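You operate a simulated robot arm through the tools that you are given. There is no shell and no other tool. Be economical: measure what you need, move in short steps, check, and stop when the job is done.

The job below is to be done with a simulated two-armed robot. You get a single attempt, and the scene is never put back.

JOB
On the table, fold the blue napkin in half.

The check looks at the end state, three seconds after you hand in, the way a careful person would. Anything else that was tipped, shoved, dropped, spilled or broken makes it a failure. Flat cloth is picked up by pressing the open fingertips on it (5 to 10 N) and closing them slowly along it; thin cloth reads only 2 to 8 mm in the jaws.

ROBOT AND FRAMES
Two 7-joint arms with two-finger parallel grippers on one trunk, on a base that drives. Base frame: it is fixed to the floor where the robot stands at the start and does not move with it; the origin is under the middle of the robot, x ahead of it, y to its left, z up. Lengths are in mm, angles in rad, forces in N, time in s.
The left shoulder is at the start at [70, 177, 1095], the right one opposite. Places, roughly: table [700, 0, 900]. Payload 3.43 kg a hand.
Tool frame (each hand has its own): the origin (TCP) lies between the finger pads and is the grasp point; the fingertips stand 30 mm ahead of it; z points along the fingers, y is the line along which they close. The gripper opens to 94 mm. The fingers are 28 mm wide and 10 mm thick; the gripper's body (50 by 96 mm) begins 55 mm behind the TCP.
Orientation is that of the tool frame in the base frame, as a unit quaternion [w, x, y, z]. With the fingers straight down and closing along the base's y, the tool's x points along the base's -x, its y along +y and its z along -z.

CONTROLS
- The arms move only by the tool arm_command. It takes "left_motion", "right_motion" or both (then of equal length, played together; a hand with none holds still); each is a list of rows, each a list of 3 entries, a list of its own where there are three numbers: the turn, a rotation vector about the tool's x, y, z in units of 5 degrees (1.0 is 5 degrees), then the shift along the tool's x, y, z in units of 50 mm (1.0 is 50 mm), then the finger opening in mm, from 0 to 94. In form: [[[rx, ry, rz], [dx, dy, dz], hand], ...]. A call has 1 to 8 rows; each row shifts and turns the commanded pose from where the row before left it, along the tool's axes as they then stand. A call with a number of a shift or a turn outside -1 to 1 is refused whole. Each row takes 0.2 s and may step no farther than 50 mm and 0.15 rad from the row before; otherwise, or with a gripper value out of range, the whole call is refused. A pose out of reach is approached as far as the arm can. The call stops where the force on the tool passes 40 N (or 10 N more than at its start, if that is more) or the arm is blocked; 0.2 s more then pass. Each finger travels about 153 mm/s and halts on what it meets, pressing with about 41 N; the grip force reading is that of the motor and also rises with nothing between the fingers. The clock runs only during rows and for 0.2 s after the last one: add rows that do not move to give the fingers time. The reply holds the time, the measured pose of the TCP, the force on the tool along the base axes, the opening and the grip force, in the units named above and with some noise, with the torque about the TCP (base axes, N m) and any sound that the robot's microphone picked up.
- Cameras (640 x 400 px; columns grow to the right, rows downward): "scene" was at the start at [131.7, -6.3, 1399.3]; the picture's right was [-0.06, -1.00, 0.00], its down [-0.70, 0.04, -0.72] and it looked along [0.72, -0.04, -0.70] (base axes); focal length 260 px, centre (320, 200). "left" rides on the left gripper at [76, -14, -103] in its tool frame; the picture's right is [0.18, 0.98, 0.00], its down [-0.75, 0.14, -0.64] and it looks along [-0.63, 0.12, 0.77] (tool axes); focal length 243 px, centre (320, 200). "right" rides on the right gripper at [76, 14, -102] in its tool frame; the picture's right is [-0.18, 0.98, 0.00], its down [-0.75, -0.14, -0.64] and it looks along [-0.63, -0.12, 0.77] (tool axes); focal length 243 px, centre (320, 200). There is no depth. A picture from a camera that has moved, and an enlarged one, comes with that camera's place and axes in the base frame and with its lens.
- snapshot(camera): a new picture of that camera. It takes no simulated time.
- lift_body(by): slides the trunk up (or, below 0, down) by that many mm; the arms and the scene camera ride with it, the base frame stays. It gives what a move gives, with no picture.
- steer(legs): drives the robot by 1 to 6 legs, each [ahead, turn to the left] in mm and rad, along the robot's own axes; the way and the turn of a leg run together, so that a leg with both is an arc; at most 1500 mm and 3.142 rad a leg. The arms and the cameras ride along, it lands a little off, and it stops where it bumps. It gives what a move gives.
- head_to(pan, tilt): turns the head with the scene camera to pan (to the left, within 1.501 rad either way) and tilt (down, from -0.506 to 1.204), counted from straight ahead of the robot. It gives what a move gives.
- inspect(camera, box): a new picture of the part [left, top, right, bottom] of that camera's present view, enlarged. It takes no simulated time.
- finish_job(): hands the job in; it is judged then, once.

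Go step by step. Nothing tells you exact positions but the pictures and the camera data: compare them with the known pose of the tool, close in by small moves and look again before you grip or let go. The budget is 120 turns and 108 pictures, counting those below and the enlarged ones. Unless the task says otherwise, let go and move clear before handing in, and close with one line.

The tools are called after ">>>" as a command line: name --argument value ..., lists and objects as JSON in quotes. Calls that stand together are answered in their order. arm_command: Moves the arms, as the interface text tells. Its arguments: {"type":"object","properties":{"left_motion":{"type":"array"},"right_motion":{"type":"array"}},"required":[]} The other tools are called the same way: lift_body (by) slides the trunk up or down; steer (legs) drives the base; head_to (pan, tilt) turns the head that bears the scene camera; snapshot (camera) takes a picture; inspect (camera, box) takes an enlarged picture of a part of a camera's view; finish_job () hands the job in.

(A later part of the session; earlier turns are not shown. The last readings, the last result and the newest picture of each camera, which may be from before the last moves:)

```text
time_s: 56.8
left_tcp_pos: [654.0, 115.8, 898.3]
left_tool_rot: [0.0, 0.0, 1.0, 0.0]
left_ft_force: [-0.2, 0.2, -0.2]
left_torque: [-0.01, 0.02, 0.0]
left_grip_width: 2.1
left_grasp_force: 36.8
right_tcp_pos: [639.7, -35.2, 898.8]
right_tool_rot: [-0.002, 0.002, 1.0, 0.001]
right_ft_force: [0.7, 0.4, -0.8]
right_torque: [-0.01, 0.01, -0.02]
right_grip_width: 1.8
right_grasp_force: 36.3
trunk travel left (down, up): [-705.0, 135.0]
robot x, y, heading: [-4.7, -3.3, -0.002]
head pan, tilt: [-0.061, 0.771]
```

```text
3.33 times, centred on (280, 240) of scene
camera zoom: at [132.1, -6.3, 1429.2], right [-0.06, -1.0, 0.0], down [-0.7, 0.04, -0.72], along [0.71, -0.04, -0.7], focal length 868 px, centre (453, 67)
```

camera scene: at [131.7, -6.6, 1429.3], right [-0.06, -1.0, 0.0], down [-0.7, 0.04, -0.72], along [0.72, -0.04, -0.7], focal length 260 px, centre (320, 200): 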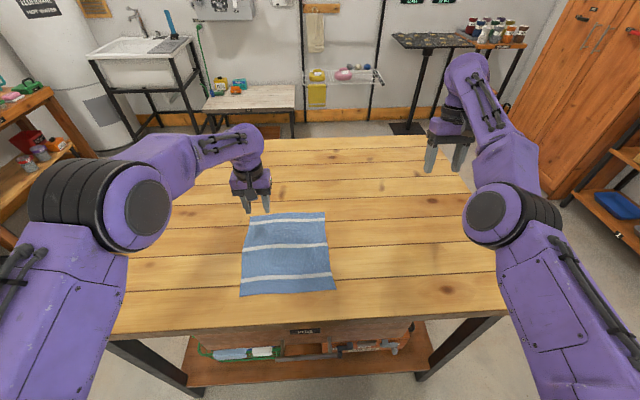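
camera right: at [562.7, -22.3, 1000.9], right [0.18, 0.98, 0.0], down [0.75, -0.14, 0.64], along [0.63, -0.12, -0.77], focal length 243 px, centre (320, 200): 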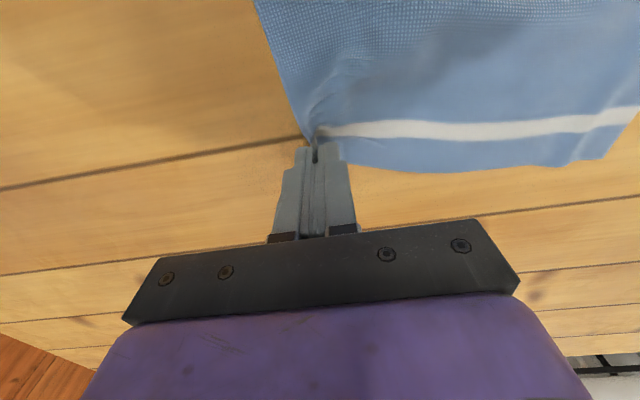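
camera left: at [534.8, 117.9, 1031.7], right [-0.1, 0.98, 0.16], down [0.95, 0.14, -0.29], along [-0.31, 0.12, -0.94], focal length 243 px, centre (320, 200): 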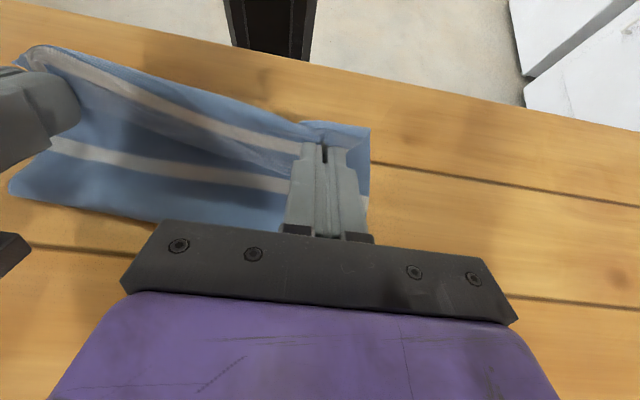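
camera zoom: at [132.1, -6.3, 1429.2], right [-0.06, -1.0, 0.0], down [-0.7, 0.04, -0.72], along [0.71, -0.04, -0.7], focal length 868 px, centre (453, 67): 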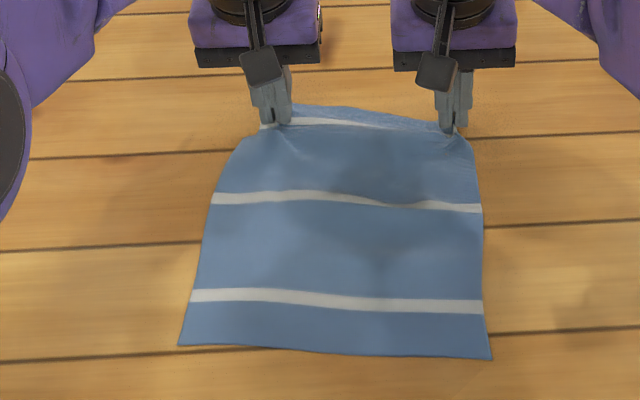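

The napkin is flat again. I'll release, rise, and tilt both hands so the fingertips lean away about 25°, to regrip right at the very edge and keep the turned-back part minimal.

>>> arm_command --left_motion '[[[0, 0, 0], [0, 0, 0.08], 4], [[0, 0, 0], [0, 0, 0], 20], [[0, 0, 0], [0, 0, -0.8], 30], [[0, -1, 0], [0.052, 0, 0], 30], [[0, -1, 0], [0.052, 0, 0], 30], [[0, -1, 0], [0.052, 0, 0], 30], [[0, -1, 0], [0.052, 0, 0], 30], [[0, -1, 0], [0.052, 0, 0], 30]]' --right_motion '[[[0, 0, 0], [0, 0, 0.08], 4], [[0, 0, 0], [0, 0, 0], 20], [[0, 0, 0], [0.1, 0, -0.8], 30], [[0, -1, 0], [0.052, 0, 0], 30], [[0, -1, 0], [0.052, 0, 0], 30], [[0, -1, 0], [0.052, 0, 0], 30], [[0, -1, 0], [0.052, 0, 0], 30], [[0, -1, 0], [0.052, 0, 0], 30]]'

>>> inspect --camera "scene" --box '[200, 180, 360, 300]'

>>> snapshot --camera "left"

>>> snapshot --camera "right"

```text
time_s: 58.8
left_tcp_pos: [641.7, 117.2, 932.9]
left_tool_rot: [0.217, 0.0, 0.976, 0.0]
left_ft_force: [0.3, -0.1, -0.1]
left_torque: [0.04, 0.01, -0.01]
left_grip_width: 30.1
left_grasp_force: 0.0
right_tcp_pos: [618.1, -51.8, 906.8]
right_tool_rot: [0.188, 0.024, 0.982, 0.008]
right_ft_force: [-0.6, -0.4, 1.0]
right_torque: [0.01, 0.01, 0.01]
right_grip_width: 30.1
right_grasp_force: 0.1
trunk travel left (down, up): [-705.0, 135.0]
robot x, y, heading: [-0.2, -1.5, -0.002]
head pan, tilt: [-0.061, 0.771]
stopped in row 8 (right hand): the arm was blocked; the commanded pose is now the measured one
```

```text
3.33 times, centred on (280, 240) of scene
camera zoom: at [132.0, -6.1, 1429.3], right [-0.06, -1.0, 0.0], down [-0.7, 0.04, -0.72], along [0.72, -0.04, -0.7], focal length 868 px, centre (453, 67)
```

zoom: 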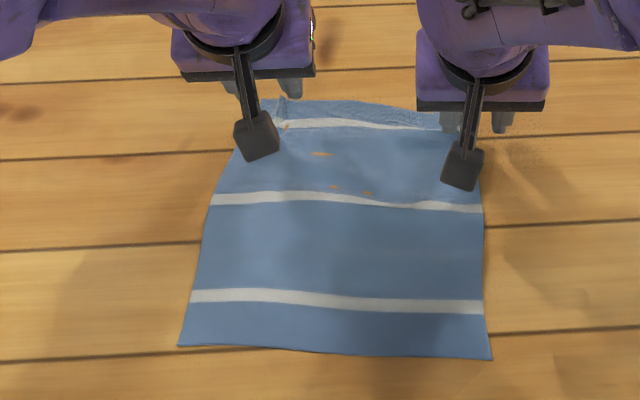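

```text
50 pictures are left
camera left: at [528.4, 102.2, 992.8], right [-0.17, 0.98, -0.08], down [0.41, 0.14, 0.9], along [0.9, 0.12, -0.43], focal length 243 px, centre (320, 200)
```

left: 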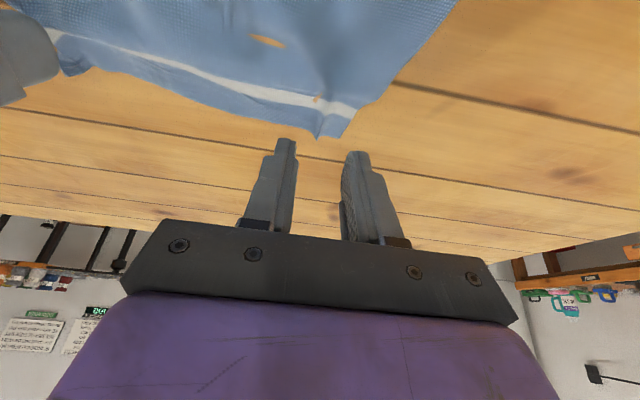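

```text
49 pictures are left
camera right: at [509.8, -36.0, 973.6], right [0.21, 0.97, 0.09], down [0.46, -0.18, 0.87], along [0.86, -0.14, -0.48], focal length 243 px, centre (320, 200)
```

right: 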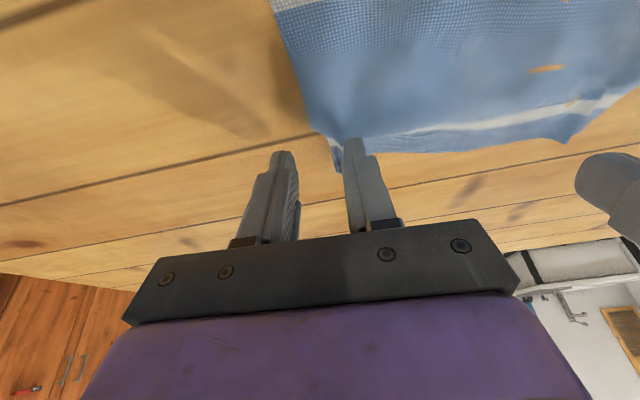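

The right arm hit a joint limit in that tilt. I'll raise it and bring it upright again.

>>> arm_command --right_motion '[[[0, 0, 0], [-0.2, 0, -0.5], 30], [[0, 0, 0], [-0.2, 0, -0.5], 30], [[0, 1, 0], [0, 0, 0], 30], [[0, 1, 0], [0, 0, 0], 30], [[0, 1, 0], [0, 0, 0], 30], [[0, 1, 0], [0, 0, 0], 30], [[0, 0.35, 0], [0, 0, 0], 30], [[0, 0, 0], [0, 0, 0], 30]]' --left_motion '[[[0, 0, 0], [0, 0, -0.5], 30], [[0, 0, 0], [0, 0, 0], 30], [[0, 1, 0], [0, 0, 0], 30], [[0, 1, 0], [0, 0, 0], 30], [[0, 1, 0], [0, 0, 0], 30], [[0, 1, 0], [0, 0, 0], 30], [[0, 1, 0], [0, 0, 0], 30], [[0, 0, 0], [0, 0, 0], 30]]'

>>> inspect --camera "scene" --box '[200, 180, 360, 300]'

```text
time_s: 60.5
left_tcp_pos: [629.1, 116.8, 956.5]
left_tool_rot: [0.0, -0.001, 1.0, -0.001]
left_ft_force: [0.1, -0.4, -0.1]
left_torque: [0.03, 0.0, 0.0]
left_grip_width: 30.0
left_grasp_force: 0.0
right_tcp_pos: [616.6, -52.2, 961.8]
right_tool_rot: [0.001, 0.018, 1.0, 0.01]
right_ft_force: [-0.4, 0.0, 0.4]
right_torque: [0.01, -0.01, 0.02]
right_grip_width: 30.0
right_grasp_force: 0.1
trunk travel left (down, up): [-705.0, 135.0]
robot x, y, heading: [2.6, 0.3, -0.003]
head pan, tilt: [-0.061, 0.771]
```

```text
3.33 times, centred on (280, 240) of scene
camera zoom: at [131.3, -6.2, 1429.3], right [-0.06, -1.0, 0.0], down [-0.7, 0.04, -0.72], along [0.72, -0.04, -0.7], focal length 868 px, centre (453, 67)
```

zoom: 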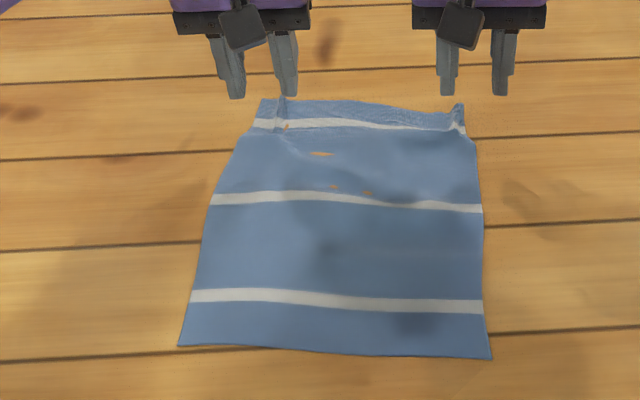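

The cloth is flat with little ridges at the corners. Both arms are near their reach limit out there, so I'll press near the near edge and drag the whole napkin about 50 mm toward the robot.

>>> arm_command --left_motion '[[[0, 0, 0], [0.82, 0, 0.27], 30], [[0, 0, 0], [0.82, 0, 0.27], 30], [[0, 0, 0], [0.82, 0, 0.27], 30], [[0, 0, 0], [0.82, 0, 0.27], 30], [[0, 0, 0], [0, 0, 0.14], 30], [[0, 0, 0], [0, 0, 0.08], 30], [[0, 0, 0], [0, 0, 0.06], 30], [[0, 0, 0], [0, 0, 0], 30]]' --right_motion '[[[0.23, 0, -0.41], [0.83, 0.26, 0.3], 30], [[0, 0, 0], [0.83, 0.26, 0.3], 30], [[0, 0, 0], [0.83, 0.26, 0.3], 30], [[0, 0, 0], [0.83, 0.26, 0.3], 30], [[0, 0, 0], [0, 0, 0.14], 30], [[0, 0, 0], [0, 0, 0.08], 30], [[0, 0, 0], [0, 0, 0.06], 30], [[0, 0, 0], [0, 0, 0], 30]]'

>>> inspect --camera "scene" --box '[180, 180, 380, 330]'

```text
time_s: 62.4
left_tcp_pos: [466.8, 116.6, 891.6]
left_tool_rot: [0.006, 0.0, 1.0, 0.0]
left_ft_force: [-4.0, 0.7, 21.3]
left_torque: [0.14, 0.39, 0.02]
left_grip_width: 30.4
left_grasp_force: 0.2
right_tcp_pos: [464.9, -1.3, 910.7]
right_tool_rot: [0.005, 0.029, 0.999, 0.042]
right_ft_force: [0.1, 0.2, -0.3]
right_torque: [-0.01, 0.03, 0.01]
right_grip_width: 30.1
right_grasp_force: 0.0
trunk travel left (down, up): [-705.0, 135.0]
robot x, y, heading: [2.5, -2.2, 0.0]
head pan, tilt: [-0.061, 0.771]
stopped in row 8 (left hand): the force on the tool passed its limit (the readings are from after the stop); the commanded pose is now the measured one
```

```text
2.67 times, centred on (280, 255) of scene
camera zoom: at [128.6, -6.9, 1429.5], right [-0.06, -1.0, 0.0], down [-0.69, 0.04, -0.72], along [0.72, -0.04, -0.7], focal length 695 px, centre (427, 53)
```

zoom: 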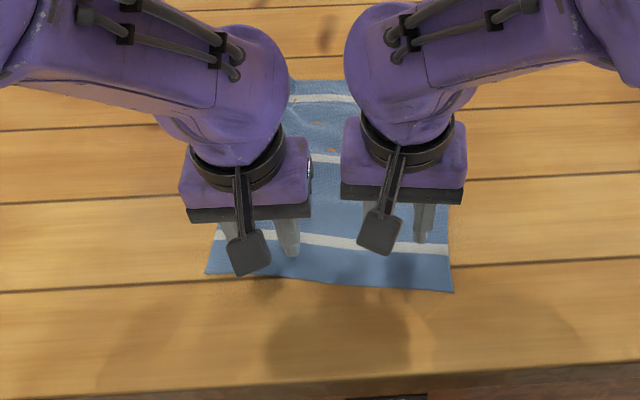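

>>> arm_command --left_motion '[[[0, 0, 0], [0, 0, -0.3], 30], [[0, 0, 0], [0, 0, 0], 30], [[0, 0, 0], [0, 0, 0], 30]]' --right_motion '[[[0, 0, 0], [0, 0, -0.2], 30], [[0, 0, 0], [0, 0, 0], 30], [[0, 0, 0], [0, 0, 0], 30]]'

>>> snapshot --camera "scene"

```text
time_s: 63.2
left_tcp_pos: [468.0, 116.8, 903.6]
left_tool_rot: [0.005, 0.0, 1.0, -0.002]
left_ft_force: [0.8, 0.4, 0.3]
left_torque: [0.03, 0.03, 0.02]
left_grip_width: 30.2
left_grasp_force: 0.1
right_tcp_pos: [465.7, 0.1, 918.3]
right_tool_rot: [0.003, 0.027, 0.999, 0.038]
right_ft_force: [-0.3, -0.4, -0.4]
right_torque: [0.02, 0.01, -0.03]
right_grip_width: 30.1
right_grasp_force: 0.1
trunk travel left (down, up): [-705.0, 135.0]
robot x, y, heading: [1.4, -5.1, -0.001]
head pan, tilt: [-0.061, 0.771]
```

```text
46 pictures are left
camera scene: at [132.5, -6.2, 1429.1], right [-0.06, -1.0, 0.0], down [-0.7, 0.04, -0.72], along [0.71, -0.04, -0.7], focal length 260 px, centre (320, 200)
```

scene: 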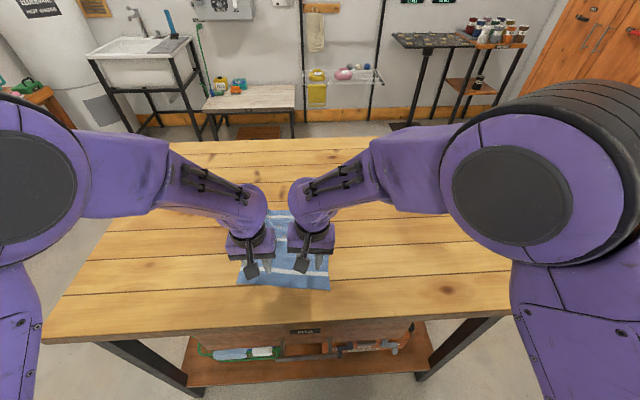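

The wrists were probably touching at that spacing. I'll move the right hand outward and check its orientation.

>>> arm_command --right_motion '[[[0, 0, 0], [0, -0.4, -0.1], 30], [[0, 0, 0], [0, -0.4, 0], 30], [[0, 0, 0], [0, 0, 0], 30]]'

```text
time_s: 64.0
left_tcp_pos: [468.1, 117.6, 903.3]
left_tool_rot: [0.004, 0.0, 1.0, 0.0]
left_ft_force: [-0.2, -0.3, 0.1]
left_torque: [0.02, 0.0, 0.04]
left_grip_width: 30.1
left_grasp_force: 0.0
right_tcp_pos: [463.0, -40.0, 920.4]
right_tool_rot: [0.004, 0.028, 0.999, 0.04]
right_ft_force: [-0.3, 0.2, -0.3]
right_torque: [-0.04, -0.01, 0.01]
right_grip_width: 29.8
right_grasp_force: 0.0
trunk travel left (down, up): [-705.0, 135.0]
robot x, y, heading: [1.6, -2.2, 0.002]
head pan, tilt: [-0.061, 0.771]
```

>>> arm_command --right_motion '[[[0.92, 0, -0.64], [0, 0, 0], 30], [[0, 0, 0], [0, 0, 0.2], 30], [[0, 0, 0], [0, 0, 0], 30]]'

```text
time_s: 64.8
left_tcp_pos: [468.5, 115.8, 903.8]
left_tool_rot: [0.004, 0.0, 1.0, -0.002]
left_ft_force: [1.0, 0.1, 0.2]
left_torque: [-0.02, 0.03, 0.01]
left_grip_width: 30.0
left_grasp_force: 0.1
right_tcp_pos: [462.8, -41.2, 910.0]
right_tool_rot: [0.005, -0.001, 1.0, -0.002]
right_ft_force: [0.0, 0.5, -0.1]
right_torque: [-0.04, -0.01, 0.01]
right_grip_width: 30.1
right_grasp_force: 0.0
trunk travel left (down, up): [-705.0, 135.0]
robot x, y, heading: [2.2, 1.9, -0.001]
head pan, tilt: [-0.061, 0.771]
```

>>> arm_command --left_motion '[[[0, 0, 0], [0, 0.48, 0], 30], [[0, 0, 0], [0, 0, 0.1], 30], [[0, 0, 0], [0, 0, 0.08], 30], [[0, 0, 0], [0, 0, 0.08], 30], [[0, 0, 0], [0, 0, 0], 30]]' --right_motion '[[[0, 0, 0], [0, 0.42, 0], 30], [[0, 0, 0], [0, 0, 0.2], 30], [[0, 0, 0], [0, 0, 0.1], 30], [[0, 0, 0], [0, 0, 0.08], 30], [[0, 0, 0], [0, 0, 0], 30]]'

```text
time_s: 66.0
left_tcp_pos: [469.4, 140.0, 891.0]
left_tool_rot: [0.004, 0.001, 1.0, 0.0]
left_ft_force: [-0.6, 1.3, 2.4]
left_torque: [0.09, 0.06, -0.02]
left_grip_width: 29.8
left_grasp_force: 0.1
right_tcp_pos: [469.4, -21.5, 900.5]
right_tool_rot: [0.006, 0.011, 1.0, 0.016]
right_ft_force: [0.8, -0.8, -0.1]
right_torque: [0.01, 0.01, 0.0]
right_grip_width: 30.1
right_grasp_force: 0.0
trunk travel left (down, up): [-705.0, 135.0]
robot x, y, heading: [1.6, 0.2, -0.002]
head pan, tilt: [-0.061, 0.771]
```

>>> snapshot --camera "scene"

```text
45 pictures are left
camera scene: at [131.6, -6.7, 1429.3], right [-0.06, -1.0, 0.0], down [-0.7, 0.04, -0.72], along [0.72, -0.04, -0.7], focal length 260 px, centre (320, 200)
```

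scene: 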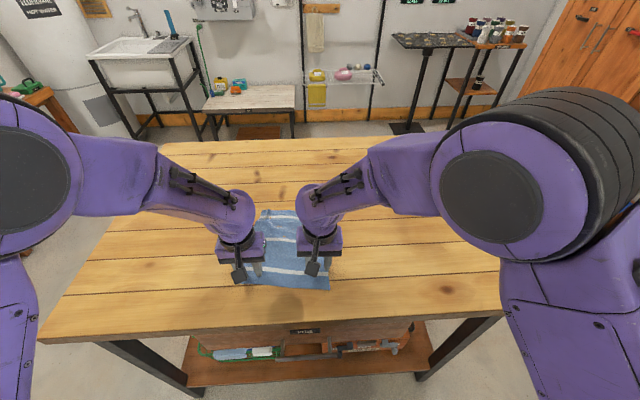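

The right arm can't go low this close with a vertical tool, so I won't drag the napkin. I'll return both hands above the far corner ridges.

>>> arm_command --left_motion '[[[0, 0.09, 0], [0, 0, -0.8], 30], [[0, 0, 0], [-0.76, -0.1, 0], 30], [[0, 0, 0], [-0.76, -0.1, 0], 30], [[0, 0, 0], [-0.76, -0.1, 0], 30], [[0, 0, 0], [-0.76, -0.1, 0], 30], [[0, 0, 0], [-0.76, -0.1, 0], 30], [[0, 0, 0], [0, 0, 0], 30], [[0, 0, 0], [0, 0, 0], 30]]' --right_motion '[[[0, 0, 0], [0, 0, -0.8], 30], [[0.37, 0.14, -0.25], [-0.7, -0.06, 0], 30], [[0, 0, 0], [-0.7, -0.06, 0], 30], [[0, 0, 0], [-0.7, -0.06, 0], 30], [[0, 0, 0], [-0.7, -0.06, 0], 30], [[0, 0, 0], [-0.7, -0.06, 0], 30], [[0, 0, 0], [0, 0, 0], 30], [[0, 0, 0], [0, 0, 0], 30]]'

>>> inspect --camera "scene" --box '[200, 180, 360, 300]'

>>> snapshot --camera "left"

>>> snapshot --camera "right"

```text
time_s: 67.8
left_tcp_pos: [660.3, 115.8, 931.2]
left_tool_rot: [0.0, 0.0, 1.0, 0.0]
left_ft_force: [0.9, -0.4, 0.1]
left_torque: [-0.01, 0.01, 0.03]
left_grip_width: 29.9
left_grasp_force: 0.0
right_tcp_pos: [639.3, -30.8, 930.5]
right_tool_rot: [-0.003, -0.012, 1.0, -0.017]
right_ft_force: [0.1, -0.1, 0.2]
right_torque: [-0.02, 0.02, 0.0]
right_grip_width: 29.7
right_grasp_force: 0.1
trunk travel left (down, up): [-705.0, 135.0]
robot x, y, heading: [3.3, 2.3, -0.002]
head pan, tilt: [-0.061, 0.771]
```

```text
3.33 times, centred on (280, 240) of scene
camera zoom: at [132.6, -6.3, 1429.2], right [-0.06, -1.0, 0.0], down [-0.7, 0.04, -0.72], along [0.71, -0.04, -0.7], focal length 868 px, centre (453, 67)
```

zoom: 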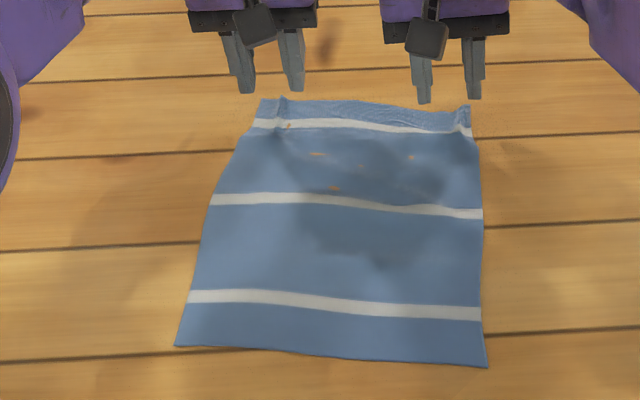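

```text
43 pictures are left
camera left: at [583.1, 101.3, 1033.3], right [-0.18, 0.98, 0.0], down [0.75, 0.14, 0.64], along [0.63, 0.12, -0.77], focal length 243 px, centre (320, 200)
```

left: 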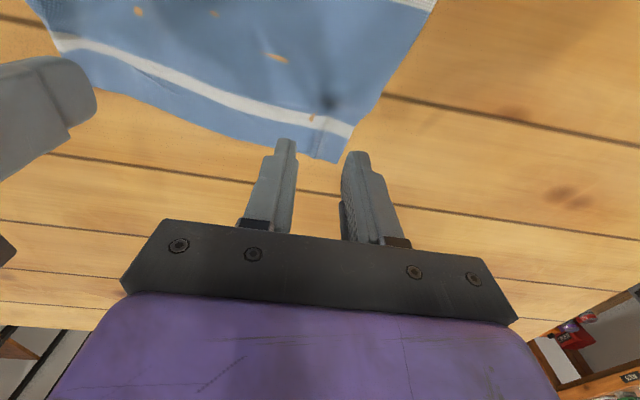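

```text
42 pictures are left
camera right: at [564.3, -16.0, 1032.7], right [0.16, 0.99, -0.04], down [0.76, -0.1, 0.64], along [0.63, -0.13, -0.77], focal length 243 px, centre (320, 200)
```

right: 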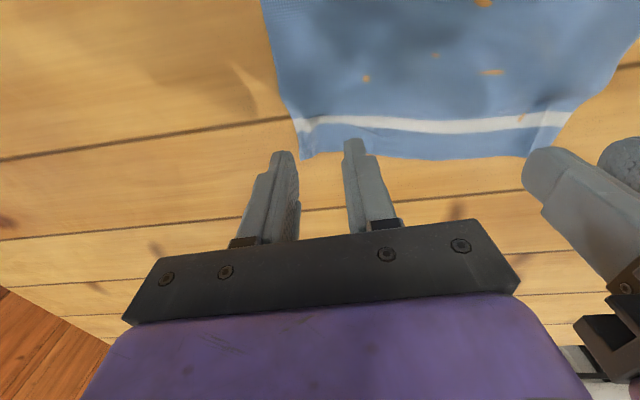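

I'm descending onto the ridges with a 26 mm opening, leveling the right hand as it goes.

>>> arm_command --left_motion '[[[0, 0, 0], [0, -0.03, 0.35], 26], [[0, 0, 0], [0, 0, 0.3], 26], [[0, 0, 0], [0, 0, 0.1], 26], [[0, 0, 0], [0, 0, 0.06], 26], [[0, 0, 0], [0, 0, 0.05], 26], [[0, 0, 0], [0, 0, 0], 26]]' --right_motion '[[[-0.37, 0, 0.25], [-0.12, -0.04, 0.35], 26], [[0, 0, 0], [0, 0, 0.3], 26], [[0, 0, 0], [0, 0, 0.1], 26], [[0, 0, 0], [0, 0, 0.06], 26], [[0, 0, 0], [0, 0, 0.03], 26], [[0, 0, 0], [0, 0, 0], 26]]'

>>> inspect --camera "left" --box '[200, 70, 440, 230]'

>>> inspect --camera "right" --box '[200, 70, 440, 230]'

```text
time_s: 69.2
left_tcp_pos: [658.5, 114.6, 891.2]
left_tool_rot: [0.003, 0.0, 1.0, -0.001]
left_ft_force: [2.9, 0.3, 14.4]
left_torque: [0.21, -0.02, 0.0]
left_grip_width: 25.9
left_grasp_force: 0.0
right_tcp_pos: [642.0, -34.7, 890.8]
right_tool_rot: [-0.001, -0.001, 1.0, -0.001]
right_ft_force: [0.9, 1.1, 5.3]
right_torque: [0.04, -0.06, -0.02]
right_grip_width: 25.9
right_grasp_force: 0.2
trunk travel left (down, up): [-705.0, 135.0]
robot x, y, heading: [1.8, 1.2, -0.0]
head pan, tilt: [-0.061, 0.771]
```

```text
2.50 times, centred on (320, 150) of left
camera zoom: at [581.4, 99.6, 993.1], right [-0.18, 0.98, 0.0], down [0.75, 0.14, 0.65], along [0.64, 0.12, -0.76], focal length 606 px, centre (320, 325)
```

zoom: 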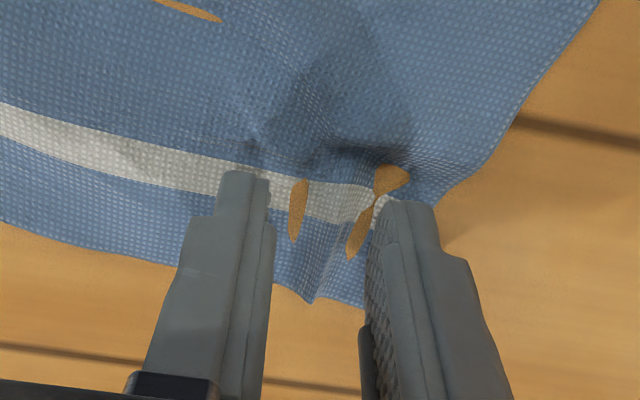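

```text
2.50 times, centred on (320, 150) of right
camera zoom: at [567.4, -20.6, 993.4], right [0.18, 0.98, 0.0], down [0.75, -0.14, 0.64], along [0.63, -0.12, -0.77], focal length 606 px, centre (320, 325)
```

zoom: 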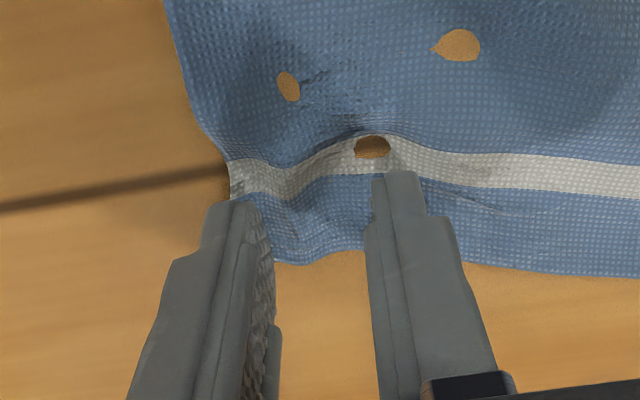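

Good placement: the edge lies within the fingers. I'm closing both slowly.

>>> arm_command --left_motion '[[[0, 0, 0], [0, 0, 0], 22], [[0, 0, 0], [0, 0, 0], 18], [[0, 0, 0], [0, 0, 0], 14], [[0, 0, 0], [0, 0, 0], 10], [[0, 0, 0], [0, 0, 0], 6], [[0, 0, 0], [0, 0, 0], 3], [[0, 0, 0], [0, 0, 0], 0], [[0, 0, 0], [0, 0, 0], 0]]' --right_motion '[[[0, 0, 0], [0, 0, 0.04], 22], [[0, 0, 0], [0, 0, 0], 18], [[0, 0, 0], [0, 0, 0], 14], [[0, 0, 0], [0, 0, 0], 10], [[0, 0, 0], [0, 0, 0], 6], [[0, 0, 0], [0, 0, 0], 3], [[0, 0, 0], [0, 0, 0], 0], [[0, 0, 0], [0, 0, 0], 0]]'

>>> inspect --camera "scene" --box '[200, 180, 360, 300]'

```text
time_s: 71.0
left_tcp_pos: [654.8, 114.4, 890.8]
left_tool_rot: [0.003, 0.0, 1.0, 0.0]
left_ft_force: [1.0, 0.4, 11.2]
left_torque: [0.07, 0.01, -0.03]
left_grip_width: 2.0
left_grasp_force: 36.7
right_tcp_pos: [640.6, -33.0, 891.0]
right_tool_rot: [0.001, 0.0, 1.0, -0.001]
right_ft_force: [2.6, -2.2, 24.6]
right_torque: [-0.05, -0.04, -0.01]
right_grip_width: 1.6
right_grasp_force: 36.5
trunk travel left (down, up): [-705.0, 135.0]
robot x, y, heading: [-2.2, 3.3, -0.002]
head pan, tilt: [-0.061, 0.771]
```

```text
3.33 times, centred on (280, 240) of scene
camera zoom: at [126.2, -6.6, 1429.9], right [-0.06, -1.0, 0.0], down [-0.69, 0.04, -0.72], along [0.72, -0.04, -0.69], focal length 868 px, centre (453, 67)
```

zoom: 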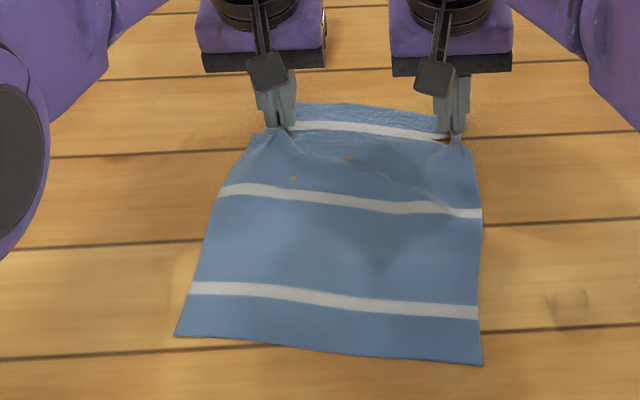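

Both hands grip (2.0 and 1.6 mm). I'm starting a lower arc and shifting slightly left to align with the near edge.

>>> arm_command --left_motion '[[[0, 0, 0], [0, -0.02, -0.2], 0], [[0, 0, 0], [0.27, 0.02, -0.3], 0], [[0, 0, 0], [0.36, 0.03, -0.3], 0], [[0, 0, 0], [0.36, 0.04, -0.24], 0], [[0, 0, 0], [0.36, 0.05, -0.2], 0], [[0, 0, 0], [0.36, 0.05, -0.06], 0], [[0, 0, 0], [0, 0, 0], 0]]' --right_motion '[[[0, 0, 0], [0, 0.02, -0.24], 0], [[0, 0, 0], [0.3, 0.02, -0.3], 0], [[0, 0, 0], [0.4, 0.03, -0.3], 0], [[0, 0, 0], [0.4, 0.04, -0.24], 0], [[0, 0, 0], [0.4, 0.05, -0.2], 0], [[0, 0, 0], [0.4, 0.05, -0.06], 0], [[0, 0, 0], [0, 0, 0], 0]]'

>>> inspect --camera "scene" --box '[200, 180, 360, 300]'

```text
time_s: 72.6
left_tcp_pos: [573.1, 123.0, 952.5]
left_tool_rot: [0.0, 0.001, 1.0, -0.001]
left_ft_force: [-0.1, -0.4, -0.3]
left_torque: [0.02, 0.01, 0.03]
left_grip_width: 2.0
left_grasp_force: 36.6
right_tcp_pos: [547.7, -23.1, 954.1]
right_tool_rot: [-0.003, -0.001, 1.0, 0.0]
right_ft_force: [0.0, -0.3, 0.0]
right_torque: [0.0, 0.01, -0.02]
right_grip_width: 1.5
right_grasp_force: 36.5
trunk travel left (down, up): [-705.0, 135.0]
robot x, y, heading: [2.7, -2.6, 0.005]
head pan, tilt: [-0.061, 0.771]
```

```text
3.33 times, centred on (280, 240) of scene
camera zoom: at [132.9, -6.4, 1429.1], right [-0.06, -1.0, 0.0], down [-0.7, 0.04, -0.72], along [0.71, -0.04, -0.7], focal length 868 px, centre (453, 67)
```

zoom: 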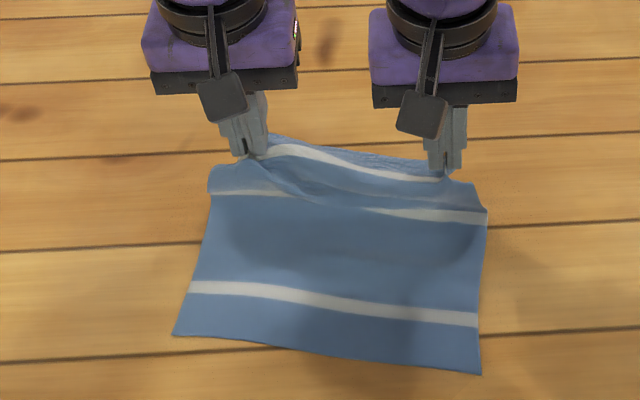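

The near edge has rotated about 11°, so I'll aim the grips at the matching points, left tip (465, 140) and right tip (434, −7). I continue the arc and start tilting.

>>> arm_command --left_motion '[[[0, 0, 0], [0.48, 0.1, -0.06], 0], [[0, 0, 0], [0.48, 0.1, 0], 0], [[0, 0, 0], [0.48, 0.1, 0.1], 0], [[0, 1, 0], [0.026, 0, 0.044], 0], [[0, 1, 0], [0.022, 0, 0.05], 0], [[0, 1, 0], [0.018, 0, 0.056], 0], [[0, 1, 0], [0.012, 0, 0.062], 0], [[0, 1, 0], [0.006, 0, 0.068], 0]]' --right_motion '[[[0, 0, 0], [0.5, 0.1, -0.06], 0], [[0, 0, 0], [0.5, 0.1, 0], 0], [[0, 0, 0], [0.5, 0.1, 0.1], 0], [[0, 1, 0], [0.026, 0, 0.044], 0], [[0, 1, 0], [0.022, 0, 0.05], 0], [[0, 1, 0], [0.018, 0, 0.056], 0], [[0, 1, 0], [0.012, 0, 0.062], 0], [[0, 1, 0], [0.006, 0, 0.068], 0]]'

>>> arm_command --left_motion '[[[0, 1, 0], [-0.036, 0, 0.076], 0], [[0, 1, 0], [-0.042, 0, 0.077], 0], [[0, 1, 0], [-0.048, 0, 0.078], 0], [[0, 1, 0], [-0.056, 0, 0.078], 0], [[0, 1, 0], [-0.062, 0, 0.078], 0], [[0, 1, 0], [-0.07, 0, 0.076], 0], [[0, 0, 0], [0, 0, 0], 0]]' --right_motion '[[[0, 1, 0], [-0.036, 0, 0.076], 0], [[0, 1, 0], [-0.042, 0, 0.077], 0], [[0, 1, 0], [-0.048, 0, 0.078], 0], [[0, 1, 0], [-0.056, 0, 0.078], 0], [[0, 1, 0], [-0.062, 0, 0.078], 0], [[0, 1, 0], [-0.07, 0, 0.076], 0], [[0, 0, 0], [0, 0, 0], 0]]'

>>> inspect --camera "scene" --box '[220, 215, 350, 300]'

>>> snapshot --camera "right"

```text
time_s: 74.4
left_tcp_pos: [494.0, 138.6, 938.1]
left_tool_rot: [-0.218, 0.001, 0.976, 0.0]
left_ft_force: [0.5, -0.2, 0.2]
left_torque: [0.02, 0.0, 0.0]
left_grip_width: 2.1
left_grasp_force: 37.2
right_tcp_pos: [469.1, -8.4, 939.1]
right_tool_rot: [-0.219, 0.0, 0.976, -0.001]
right_ft_force: [-0.3, -0.2, 0.3]
right_torque: [0.0, 0.0, 0.01]
right_grip_width: 1.5
right_grasp_force: 36.6
trunk travel left (down, up): [-705.0, 135.0]
robot x, y, heading: [1.9, 1.7, 0.005]
head pan, tilt: [-0.061, 0.771]
```

```text
time_s: 76.0
left_tcp_pos: [492.7, 138.1, 911.2]
left_tool_rot: [-0.462, 0.0, 0.887, -0.001]
left_ft_force: [0.2, -0.8, 0.0]
left_torque: [0.03, 0.03, 0.01]
left_grip_width: 2.0
left_grasp_force: 36.9
right_tcp_pos: [465.4, -8.8, 912.3]
right_tool_rot: [-0.464, 0.0, 0.886, -0.002]
right_ft_force: [0.0, 0.5, 1.1]
right_torque: [-0.02, -0.03, -0.02]
right_grip_width: 1.6
right_grasp_force: 35.8
trunk travel left (down, up): [-705.0, 135.0]
robot x, y, heading: [1.2, 0.0, 0.002]
head pan, tilt: [-0.061, 0.771]
```

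```text
4.71 times, centred on (285, 258) of scene
camera zoom: at [130.9, -6.3, 1429.4], right [-0.06, -1.0, 0.0], down [-0.7, 0.04, -0.72], along [0.72, -0.04, -0.7], focal length 1226 px, centre (485, -71)
```

zoom: 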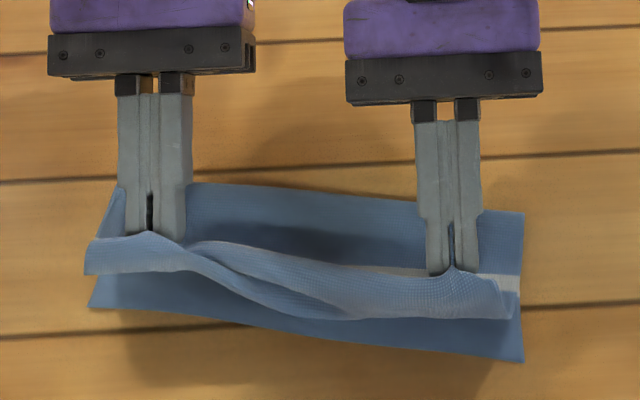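

```text
36 pictures are left
camera right: at [506.1, 5.3, 1032.8], right [0.1, 0.98, -0.15], down [0.96, -0.14, -0.25], along [-0.27, -0.12, -0.96], focal length 243 px, centre (320, 200)
```

right: 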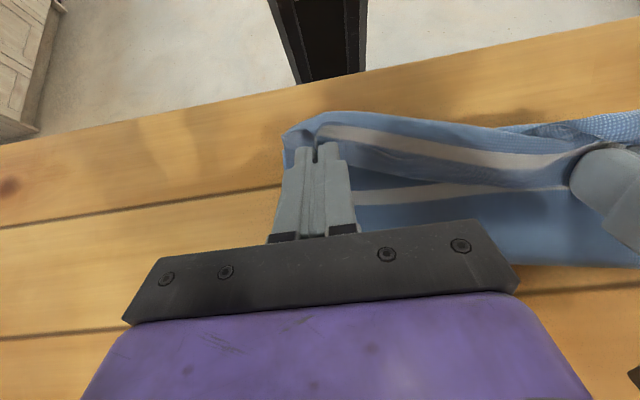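

The vertical grip makes the cloth leave the fingers the wrong way, so the crease again migrates nearer, to about 510. I'll unfold once more and regrip with the fingers closing along x, across the edge, so the cloth hangs straight down from the pinch.

>>> arm_command --left_motion '[[[0, 0, 0], [0.318, 0, -0.416], 0], [[0, -1, 0], [0.052, 0, 0.0], 0], [[0, -1, 0], [0.052, 0, 0.0], 0], [[0, -1, 0], [0.052, 0, 0.0], 0], [[0, -1, 0], [0.052, 0, 0.0], 0], [[0, -1, 0], [0.052, 0, 0.0], 0], [[0, -1, 0], [0.052, 0, 0.0], 0], [[0, -1, 0], [0.052, 0, 0.0], 0]]' --right_motion '[[[0, 0, 0], [0.318, 0, -0.416], 0], [[0, -1, 0], [0.052, 0, 0.0], 0], [[0, -1, 0], [0.052, 0, 0.0], 0], [[0, -1, 0], [0.052, 0, 0.0], 0], [[0, -1, 0], [0.052, 0, 0.0], 0], [[0, -1, 0], [0.052, 0, 0.0], 0], [[0, -1, 0], [0.052, 0, 0.0], 0], [[0, -1, 0], [0.052, 0, 0.0], 0]]'

>>> arm_command --left_motion '[[[0, -1, 0], [0.052, 0, 0.0], 0], [[0, -1, 0], [0.052, 0, 0.0], 0], [[0, -1, 0], [0.052, 0, 0.0], 0], [[0, -1, 0], [0.052, 0, 0.0], 0], [[0, 0, 0], [-0.4, -0.05, -0.3], 0], [[0, 0, 0], [-0.5, -0.05, -0.3], 0], [[0, 0, 0], [-0.5, -0.05, 0], 0], [[0, 0, 0], [0, 0, 0], 0]]' --right_motion '[[[0, -1, 0], [0.052, 0, 0.0], 0], [[0, -1, 0], [0.052, 0, 0.0], 0], [[0, -1, 0], [0.052, 0, 0.0], 0], [[0, -1, 0], [0.052, 0, 0.0], 0], [[0, 0, 0], [-0.4, -0.05, -0.3], 0], [[0, 0, 0], [-0.5, -0.05, -0.3], 0], [[0, 0, 0], [-0.5, -0.05, 0], 0], [[0, 0, 0], [0, 0, 0], 0]]'

```text
time_s: 77.8
left_tcp_pos: [484.3, 137.4, 947.2]
left_tool_rot: [-0.172, 0.0, 0.985, -0.001]
left_ft_force: [0.4, 0.2, -0.1]
left_torque: [-0.01, -0.03, -0.03]
left_grip_width: 2.0
left_grasp_force: 36.9
right_tcp_pos: [458.9, -7.8, 949.0]
right_tool_rot: [-0.174, -0.002, 0.985, -0.002]
right_ft_force: [-0.2, 0.2, 0.2]
right_torque: [0.03, -0.05, 0.02]
right_grip_width: 1.5
right_grasp_force: 36.1
trunk travel left (down, up): [-705.0, 135.0]
robot x, y, heading: [1.5, 4.1, -0.002]
head pan, tilt: [-0.061, 0.771]
```

```text
time_s: 79.6
left_tcp_pos: [545.2, 132.8, 978.1]
left_tool_rot: [0.001, 0.001, 1.0, -0.001]
left_ft_force: [-0.5, 0.5, -0.2]
left_torque: [0.01, -0.01, -0.04]
left_grip_width: 2.1
left_grasp_force: 36.4
right_tcp_pos: [517.5, -15.9, 981.7]
right_tool_rot: [-0.002, -0.001, 1.0, 0.0]
right_ft_force: [-0.1, -0.2, 0.5]
right_torque: [-0.01, -0.01, -0.01]
right_grip_width: 1.6
right_grasp_force: 36.6
trunk travel left (down, up): [-705.0, 135.0]
robot x, y, heading: [1.2, -0.8, -0.002]
head pan, tilt: [-0.061, 0.771]
```

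>>> arm_command --left_motion '[[[0, 0, 0], [-0.46, -0.14, 0], 0], [[0, 0, 0], [-0.46, -0.14, 0.2], 0], [[0, 0, 0], [-0.46, -0.14, 0.4], 0], [[0, 0, 0], [-0.46, -0.14, 0.5], 0], [[0, 0, 0], [-0.46, -0.14, 0.5], 0], [[0, 0, 0], [0, 0, 0.1], 4], [[0, 0, 0], [0, 0, 0], 20], [[0, 0, 0], [0, 0, -0.8], 30]]' --right_motion '[[[0, 0, 0], [-0.46, -0.14, 0], 0], [[0, 0, 0], [-0.46, -0.14, 0.2], 0], [[0, 0, 0], [-0.46, -0.14, 0.4], 0], [[0, 0, 0], [-0.46, -0.14, 0.5], 0], [[0, 0, 0], [-0.46, -0.14, 0.5], 0], [[0, 0, 0], [0, 0, 0.15], 4], [[0, 0, 0], [0, 0, 0], 20], [[0, 0, 0], [0, 0, -0.8], 30]]'

>>> arm_command --left_motion '[[[0, 0, 0], [0.5, 0.5, -0.5], 40], [[0, 0, 1], [0, 0, -0.5], 40], [[0, 0, 1], [0, 0, 0], 40], [[0, 0, 1], [0, 0, 0], 40], [[0, 0, 1], [0, 0, 0], 40], [[0, 0, 1], [0, 0, 0], 40], [[0, 0, 1], [0, 0, 0], 40], [[0, 0, 1], [0, 0, 0], 40]]' --right_motion '[[[0, 0, 0], [0.5, -0.5, -0.5], 40], [[0, 0, -1], [0, 0, -0.5], 40], [[0, 0, -1], [0, 0, 0], 40], [[0, 0, -1], [0, 0, 0], 40], [[0, 0, -1], [0, 0, 0], 40], [[0, 0, -1], [0, 0, 0], 40], [[0, 0, -1], [0, 0, 0], 40], [[0, 0, -1], [0, 0, 0], 40]]'

>>> inspect --camera "scene" --box '[200, 180, 360, 300]'

```text
time_s: 81.4
left_tcp_pos: [659.3, 95.1, 934.1]
left_tool_rot: [0.002, 0.0, 1.0, 0.001]
left_ft_force: [-0.9, -0.4, 1.1]
left_torque: [-0.01, -0.04, 0.04]
left_grip_width: 29.9
left_grasp_force: 0.1
right_tcp_pos: [632.0, -52.3, 933.6]
right_tool_rot: [-0.001, -0.001, 1.0, -0.002]
right_ft_force: [-0.4, -0.3, 0.5]
right_torque: [0.02, -0.02, 0.01]
right_grip_width: 29.9
right_grasp_force: 0.0
trunk travel left (down, up): [-705.0, 135.0]
robot x, y, heading: [2.0, -1.0, 0.001]
head pan, tilt: [-0.061, 0.771]
```

```text
time_s: 83.2
left_tcp_pos: [636.4, 119.9, 982.7]
left_tool_rot: [-0.001, 0.302, 0.953, 0.0]
left_ft_force: [0.1, 0.5, -0.3]
left_torque: [0.01, 0.04, 0.01]
left_grip_width: 40.1
left_grasp_force: 0.2
right_tcp_pos: [609.4, -76.8, 982.2]
right_tool_rot: [-0.003, -0.302, 0.953, -0.001]
right_ft_force: [0.4, -1.5, 0.6]
right_torque: [-0.01, 0.02, -0.03]
right_grip_width: 40.1
right_grasp_force: 0.1
trunk travel left (down, up): [-705.0, 135.0]
robot x, y, heading: [-1.7, 1.6, -0.002]
head pan, tilt: [-0.061, 0.771]
```

```text
3.33 times, centred on (280, 240) of scene
camera zoom: at [132.2, -6.3, 1429.2], right [-0.06, -1.0, 0.0], down [-0.7, 0.04, -0.72], along [0.71, -0.04, -0.7], focal length 868 px, centre (453, 67)
```

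zoom: 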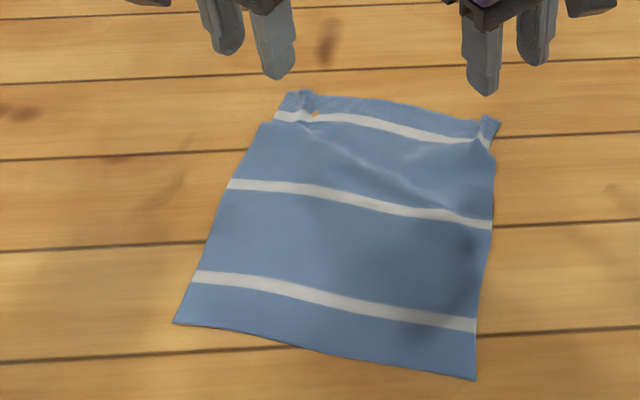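

The napkin is flat but rotated about 14°. I'm finishing the yaw so the left hand sits near 100° and the right near −75°, closing perpendicular to the far edge.

>>> arm_command --left_motion '[[[0, 0, 1], [0, 0, 0], 40], [[0, 0, 1], [0, 0, 0], 40], [[0, 0, 1], [0, 0, 0], 40], [[0, 0, 1], [0, 0, 0], 40], [[0, 0, 1], [0, 0, 0], 40], [[0, 0, 1], [0, 0, 0], 40], [[0, 0, 1], [0, 0, 0], 40], [[0, 0, 1], [0, 0, 0], 40]]' --right_motion '[[[0, 0, -1], [0, 0, 0], 40], [[0, 0, -1], [0, 0, 0], 40], [[0, 0, -1], [0, 0, 0], 40], [[0, 0, -1], [0, 0, 0], 40], [[0, 0, -1], [0, 0, 0], 40], [[0, 0, -1], [0, 0, 0], 40], [[0, 0, -1], [0, 0, 0], 40], [[0, 0, -1], [0, 0, 0], 40]]'

>>> arm_command --left_motion '[[[0, 0, 1], [0, 0, 0], 40], [[0, 0, 1], [0, 0, 0], 40], [[0, 0, 1], [0, 0, 0], 40], [[0, 0, 1], [0, 0, 0], 40], [[0, 0, 0], [0, 0, 0], 40]]'

```text
time_s: 85.0
left_tcp_pos: [635.9, 121.3, 983.7]
left_tool_rot: [0.001, 0.609, 0.793, 0.0]
left_ft_force: [-0.9, -0.2, 0.0]
left_torque: [0.0, 0.03, 0.03]
left_grip_width: 40.1
left_grasp_force: 0.1
right_tcp_pos: [609.8, -76.4, 982.3]
right_tool_rot: [-0.003, -0.61, 0.793, 0.0]
right_ft_force: [-0.1, 0.8, 0.3]
right_torque: [-0.04, -0.02, -0.02]
right_grip_width: 39.8
right_grasp_force: 0.0
trunk travel left (down, up): [-705.0, 135.0]
robot x, y, heading: [5.2, 1.1, 0.001]
head pan, tilt: [-0.061, 0.771]
```

```text
time_s: 86.2
left_tcp_pos: [635.8, 120.8, 984.7]
left_tool_rot: [0.0, 0.738, 0.675, -0.001]
left_ft_force: [-0.1, -0.6, 0.1]
left_torque: [-0.01, 0.0, -0.03]
left_grip_width: 39.9
left_grasp_force: 0.0
right_tcp_pos: [609.4, -76.0, 980.8]
right_tool_rot: [-0.003, -0.609, 0.793, 0.0]
right_ft_force: [-0.7, -0.5, -0.1]
right_torque: [0.0, -0.02, 0.0]
right_grip_width: 40.0
right_grasp_force: 0.0
trunk travel left (down, up): [-705.0, 135.0]
robot x, y, heading: [-0.2, -3.8, 0.0]
head pan, tilt: [-0.061, 0.771]
```

>>> arm_command --left_motion '[[[0, 0, 0], [-0.172, 0.175, 0.527], 34], [[0, 0, 0], [-0.172, 0.175, 0.527], 34], [[0, 0, 0], [-0.172, 0.175, 0.527], 34], [[0, 0, 0], [0, 0, 0], 34]]' --right_motion '[[[0, 0, 0], [-0.231, -0.09, 0.507], 34], [[0, 0, 0], [-0.231, -0.09, 0.507], 34], [[0, 0, 0], [-0.231, -0.09, 0.507], 34], [[0, 0, 0], [0, 0, 0], 34]]'

>>> snapshot --camera "left"

>>> snapshot --camera "right"

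```text
time_s: 87.2
left_tcp_pos: [659.5, 92.6, 905.7]
left_tool_rot: [0.0, 0.737, 0.676, 0.001]
left_ft_force: [0.1, 0.6, -0.1]
left_torque: [0.05, 0.0, 0.02]
left_grip_width: 34.0
left_grasp_force: 0.0
right_tcp_pos: [631.3, -46.8, 906.9]
right_tool_rot: [-0.002, -0.609, 0.793, -0.001]
right_ft_force: [-0.1, -0.7, 0.1]
right_torque: [0.0, 0.0, 0.02]
right_grip_width: 33.9
right_grasp_force: 0.0
trunk travel left (down, up): [-705.0, 135.0]
robot x, y, heading: [-0.8, -1.0, 0.0]
head pan, tilt: [-0.061, 0.771]
```

```text
34 pictures are left
camera left: at [651.9, 169.0, 1006.8], right [1.0, 0.1, 0.0], down [0.07, -0.76, 0.64], along [0.06, -0.64, -0.77], focal length 243 px, centre (320, 200)
```

left: 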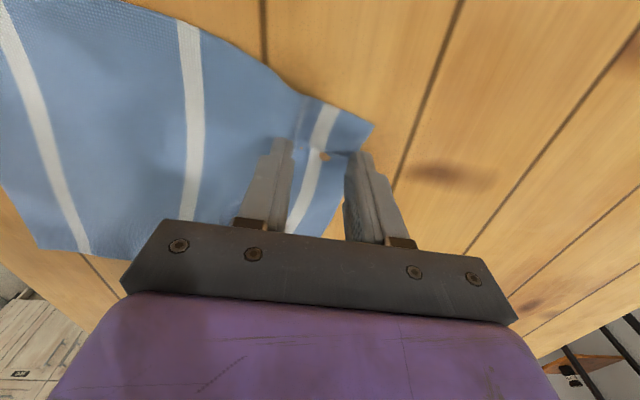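

```text
33 pictures are left
camera right: at [598.4, -117.4, 1009.2], right [-0.9, 0.43, 0.0], down [0.33, 0.69, 0.64], along [0.27, 0.58, -0.77], focal length 243 px, centre (320, 200)
```

right: 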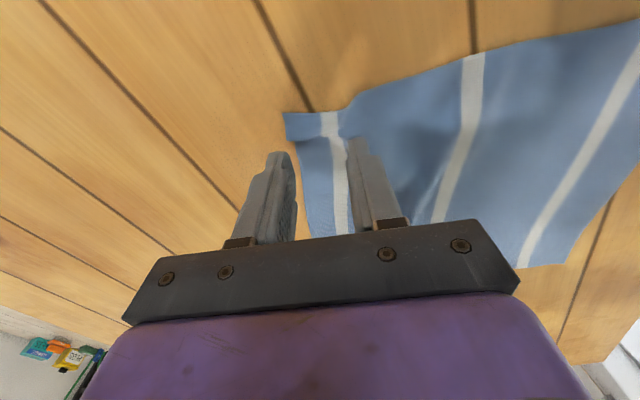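

The fingers straddle the stripe with the outer finger right at the edge on both sides. I'm pressing with a 26 mm opening.

>>> arm_command --left_motion '[[[0, 0, 0], [0, 0, 0.2], 26], [[0, 0, 0], [0, 0, 0.08], 26], [[0, 0, 0], [0, 0, 0.05], 26], [[0, 0, 0], [0, 0, 0.02], 26], [[0, 0, 0], [0, 0, 0], 26]]' --right_motion '[[[0, 0, 0], [0, 0, 0.2], 26], [[0, 0, 0], [0, 0, 0.09], 26], [[0, 0, 0], [0, 0, 0.05], 26], [[0, 0, 0], [0, 0, 0.02], 26], [[0, 0, 0], [0, 0, 0], 26]]'

```text
time_s: 88.4
left_tcp_pos: [658.3, 92.8, 891.0]
left_tool_rot: [0.004, 0.737, 0.676, 0.003]
left_ft_force: [5.0, 0.4, 21.7]
left_torque: [0.08, 0.13, -0.01]
left_grip_width: 23.7
left_grasp_force: 0.0
right_tcp_pos: [628.5, -46.1, 891.1]
right_tool_rot: [0.0, -0.609, 0.793, -0.001]
right_ft_force: [0.0, 0.5, 10.1]
right_torque: [-0.13, -0.1, 0.01]
right_grip_width: 25.7
right_grasp_force: 0.0
trunk travel left (down, up): [-705.0, 135.0]
robot x, y, heading: [-0.8, -0.5, -0.003]
head pan, tilt: [-0.061, 0.771]
```

Left presses too hard at about 22 N, so I ease it about 1.5 mm and close both slowly.

>>> arm_command --left_motion '[[[0, 0, 0], [0, 0, -0.04], 22], [[0, 0, 0], [0, 0, 0], 18], [[0, 0, 0], [0, 0, 0], 14], [[0, 0, 0], [0, 0, 0], 10], [[0, 0, 0], [0, 0, 0], 6], [[0, 0, 0], [0, 0, 0], 3], [[0, 0, 0], [0, 0, 0], 0], [[0, 0, 0], [0, 0, 0], 0]]' --right_motion '[[[0, 0, 0], [0, 0, 0], 22], [[0, 0, 0], [0, 0, 0], 18], [[0, 0, 0], [0, 0, 0], 14], [[0, 0, 0], [0, 0, 0], 10], [[0, 0, 0], [0, 0, 0], 6], [[0, 0, 0], [0, 0, 0], 3], [[0, 0, 0], [0, 0, 0], 0], [[0, 0, 0], [0, 0, 0], 0]]'

>>> inspect --camera "scene" --box '[200, 180, 360, 300]'

```text
time_s: 90.2
left_tcp_pos: [657.6, 91.4, 890.9]
left_tool_rot: [0.002, 0.737, 0.675, 0.001]
left_ft_force: [1.4, -0.4, 5.4]
left_torque: [0.03, -0.06, -0.06]
left_grip_width: 6.4
left_grasp_force: 41.4
right_tcp_pos: [629.2, -46.7, 891.4]
right_tool_rot: [0.0, -0.608, 0.794, -0.001]
right_ft_force: [-0.1, -0.6, 22.6]
right_torque: [-0.21, -0.03, -0.01]
right_grip_width: 2.3
right_grasp_force: 37.0
trunk travel left (down, up): [-705.0, 135.0]
robot x, y, heading: [1.8, 1.2, 0.001]
head pan, tilt: [-0.061, 0.771]
```

```text
3.33 times, centred on (280, 240) of scene
camera zoom: at [126.9, -6.3, 1429.8], right [-0.06, -1.0, 0.0], down [-0.69, 0.04, -0.72], along [0.72, -0.04, -0.69], focal length 868 px, centre (453, 67)
```

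zoom: 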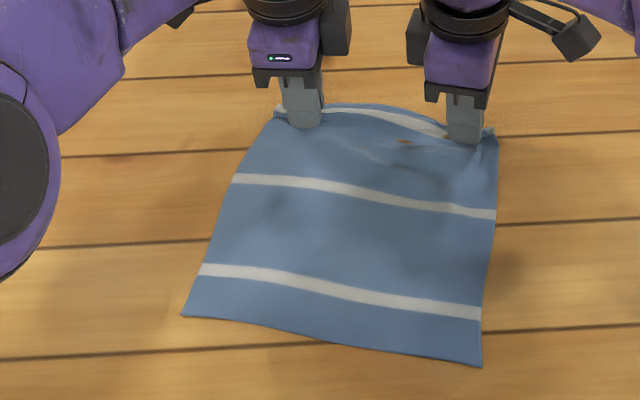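

Excellent grips at 6.4 and 2.3 mm. I start the arc with the arms. For the middle stretch I'll back the base up about 100 mm, so the right arm stays in a comfortable range.

>>> arm_command --left_motion '[[[0, 0, 0], [0.008, -0.067, -0.5], 0], [[0, 0, 0], [0.027, -0.197, -0.44], 0], [[0, 0, 0], [0.041, -0.31, -0.36], 0], [[0, 0, 0], [0.054, -0.41, -0.3], 0], [[0, 0, 0], [0, 0, 0], 0]]' --right_motion '[[[0, 0, 0], [0.003, 0.07, -0.54], 0], [[0, 0, 0], [0.008, 0.205, -0.44], 0], [[0, 0, 0], [0.013, 0.324, -0.36], 0], [[0, 0, 0], [0.017, 0.426, -0.3], 0], [[0, 0, 0], [0, 0, 0], 0]]'

>>> inspect --camera "scene" --box '[200, 180, 360, 300]'

```text
time_s: 91.4
left_tcp_pos: [612.3, 102.5, 968.3]
left_tool_rot: [0.001, 0.737, 0.676, -0.001]
left_ft_force: [-0.1, -0.7, 0.0]
left_torque: [-0.02, 0.01, 0.01]
left_grip_width: 6.3
left_grasp_force: 40.3
right_tcp_pos: [581.5, -36.3, 968.9]
right_tool_rot: [-0.003, -0.609, 0.793, 0.001]
right_ft_force: [0.3, 0.6, -0.4]
right_torque: [0.03, 0.04, 0.0]
right_grip_width: 2.1
right_grasp_force: 36.7
trunk travel left (down, up): [-705.0, 135.0]
robot x, y, heading: [1.0, 0.2, -0.007]
head pan, tilt: [-0.061, 0.771]
```

```text
3.33 times, centred on (280, 240) of scene
camera zoom: at [133.4, -6.5, 1429.1], right [-0.06, -1.0, 0.0], down [-0.7, 0.04, -0.72], along [0.71, -0.04, -0.7], focal length 868 px, centre (453, 67)
```

zoom: 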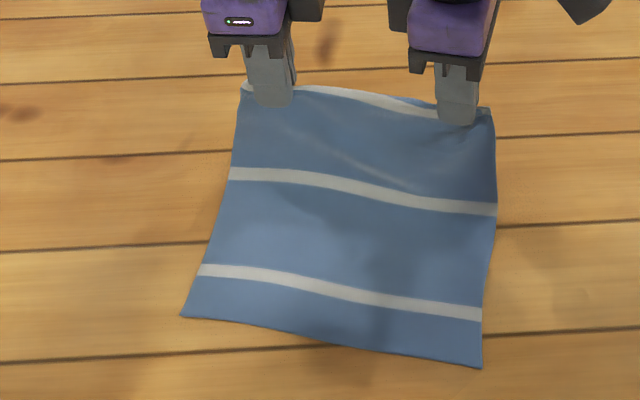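

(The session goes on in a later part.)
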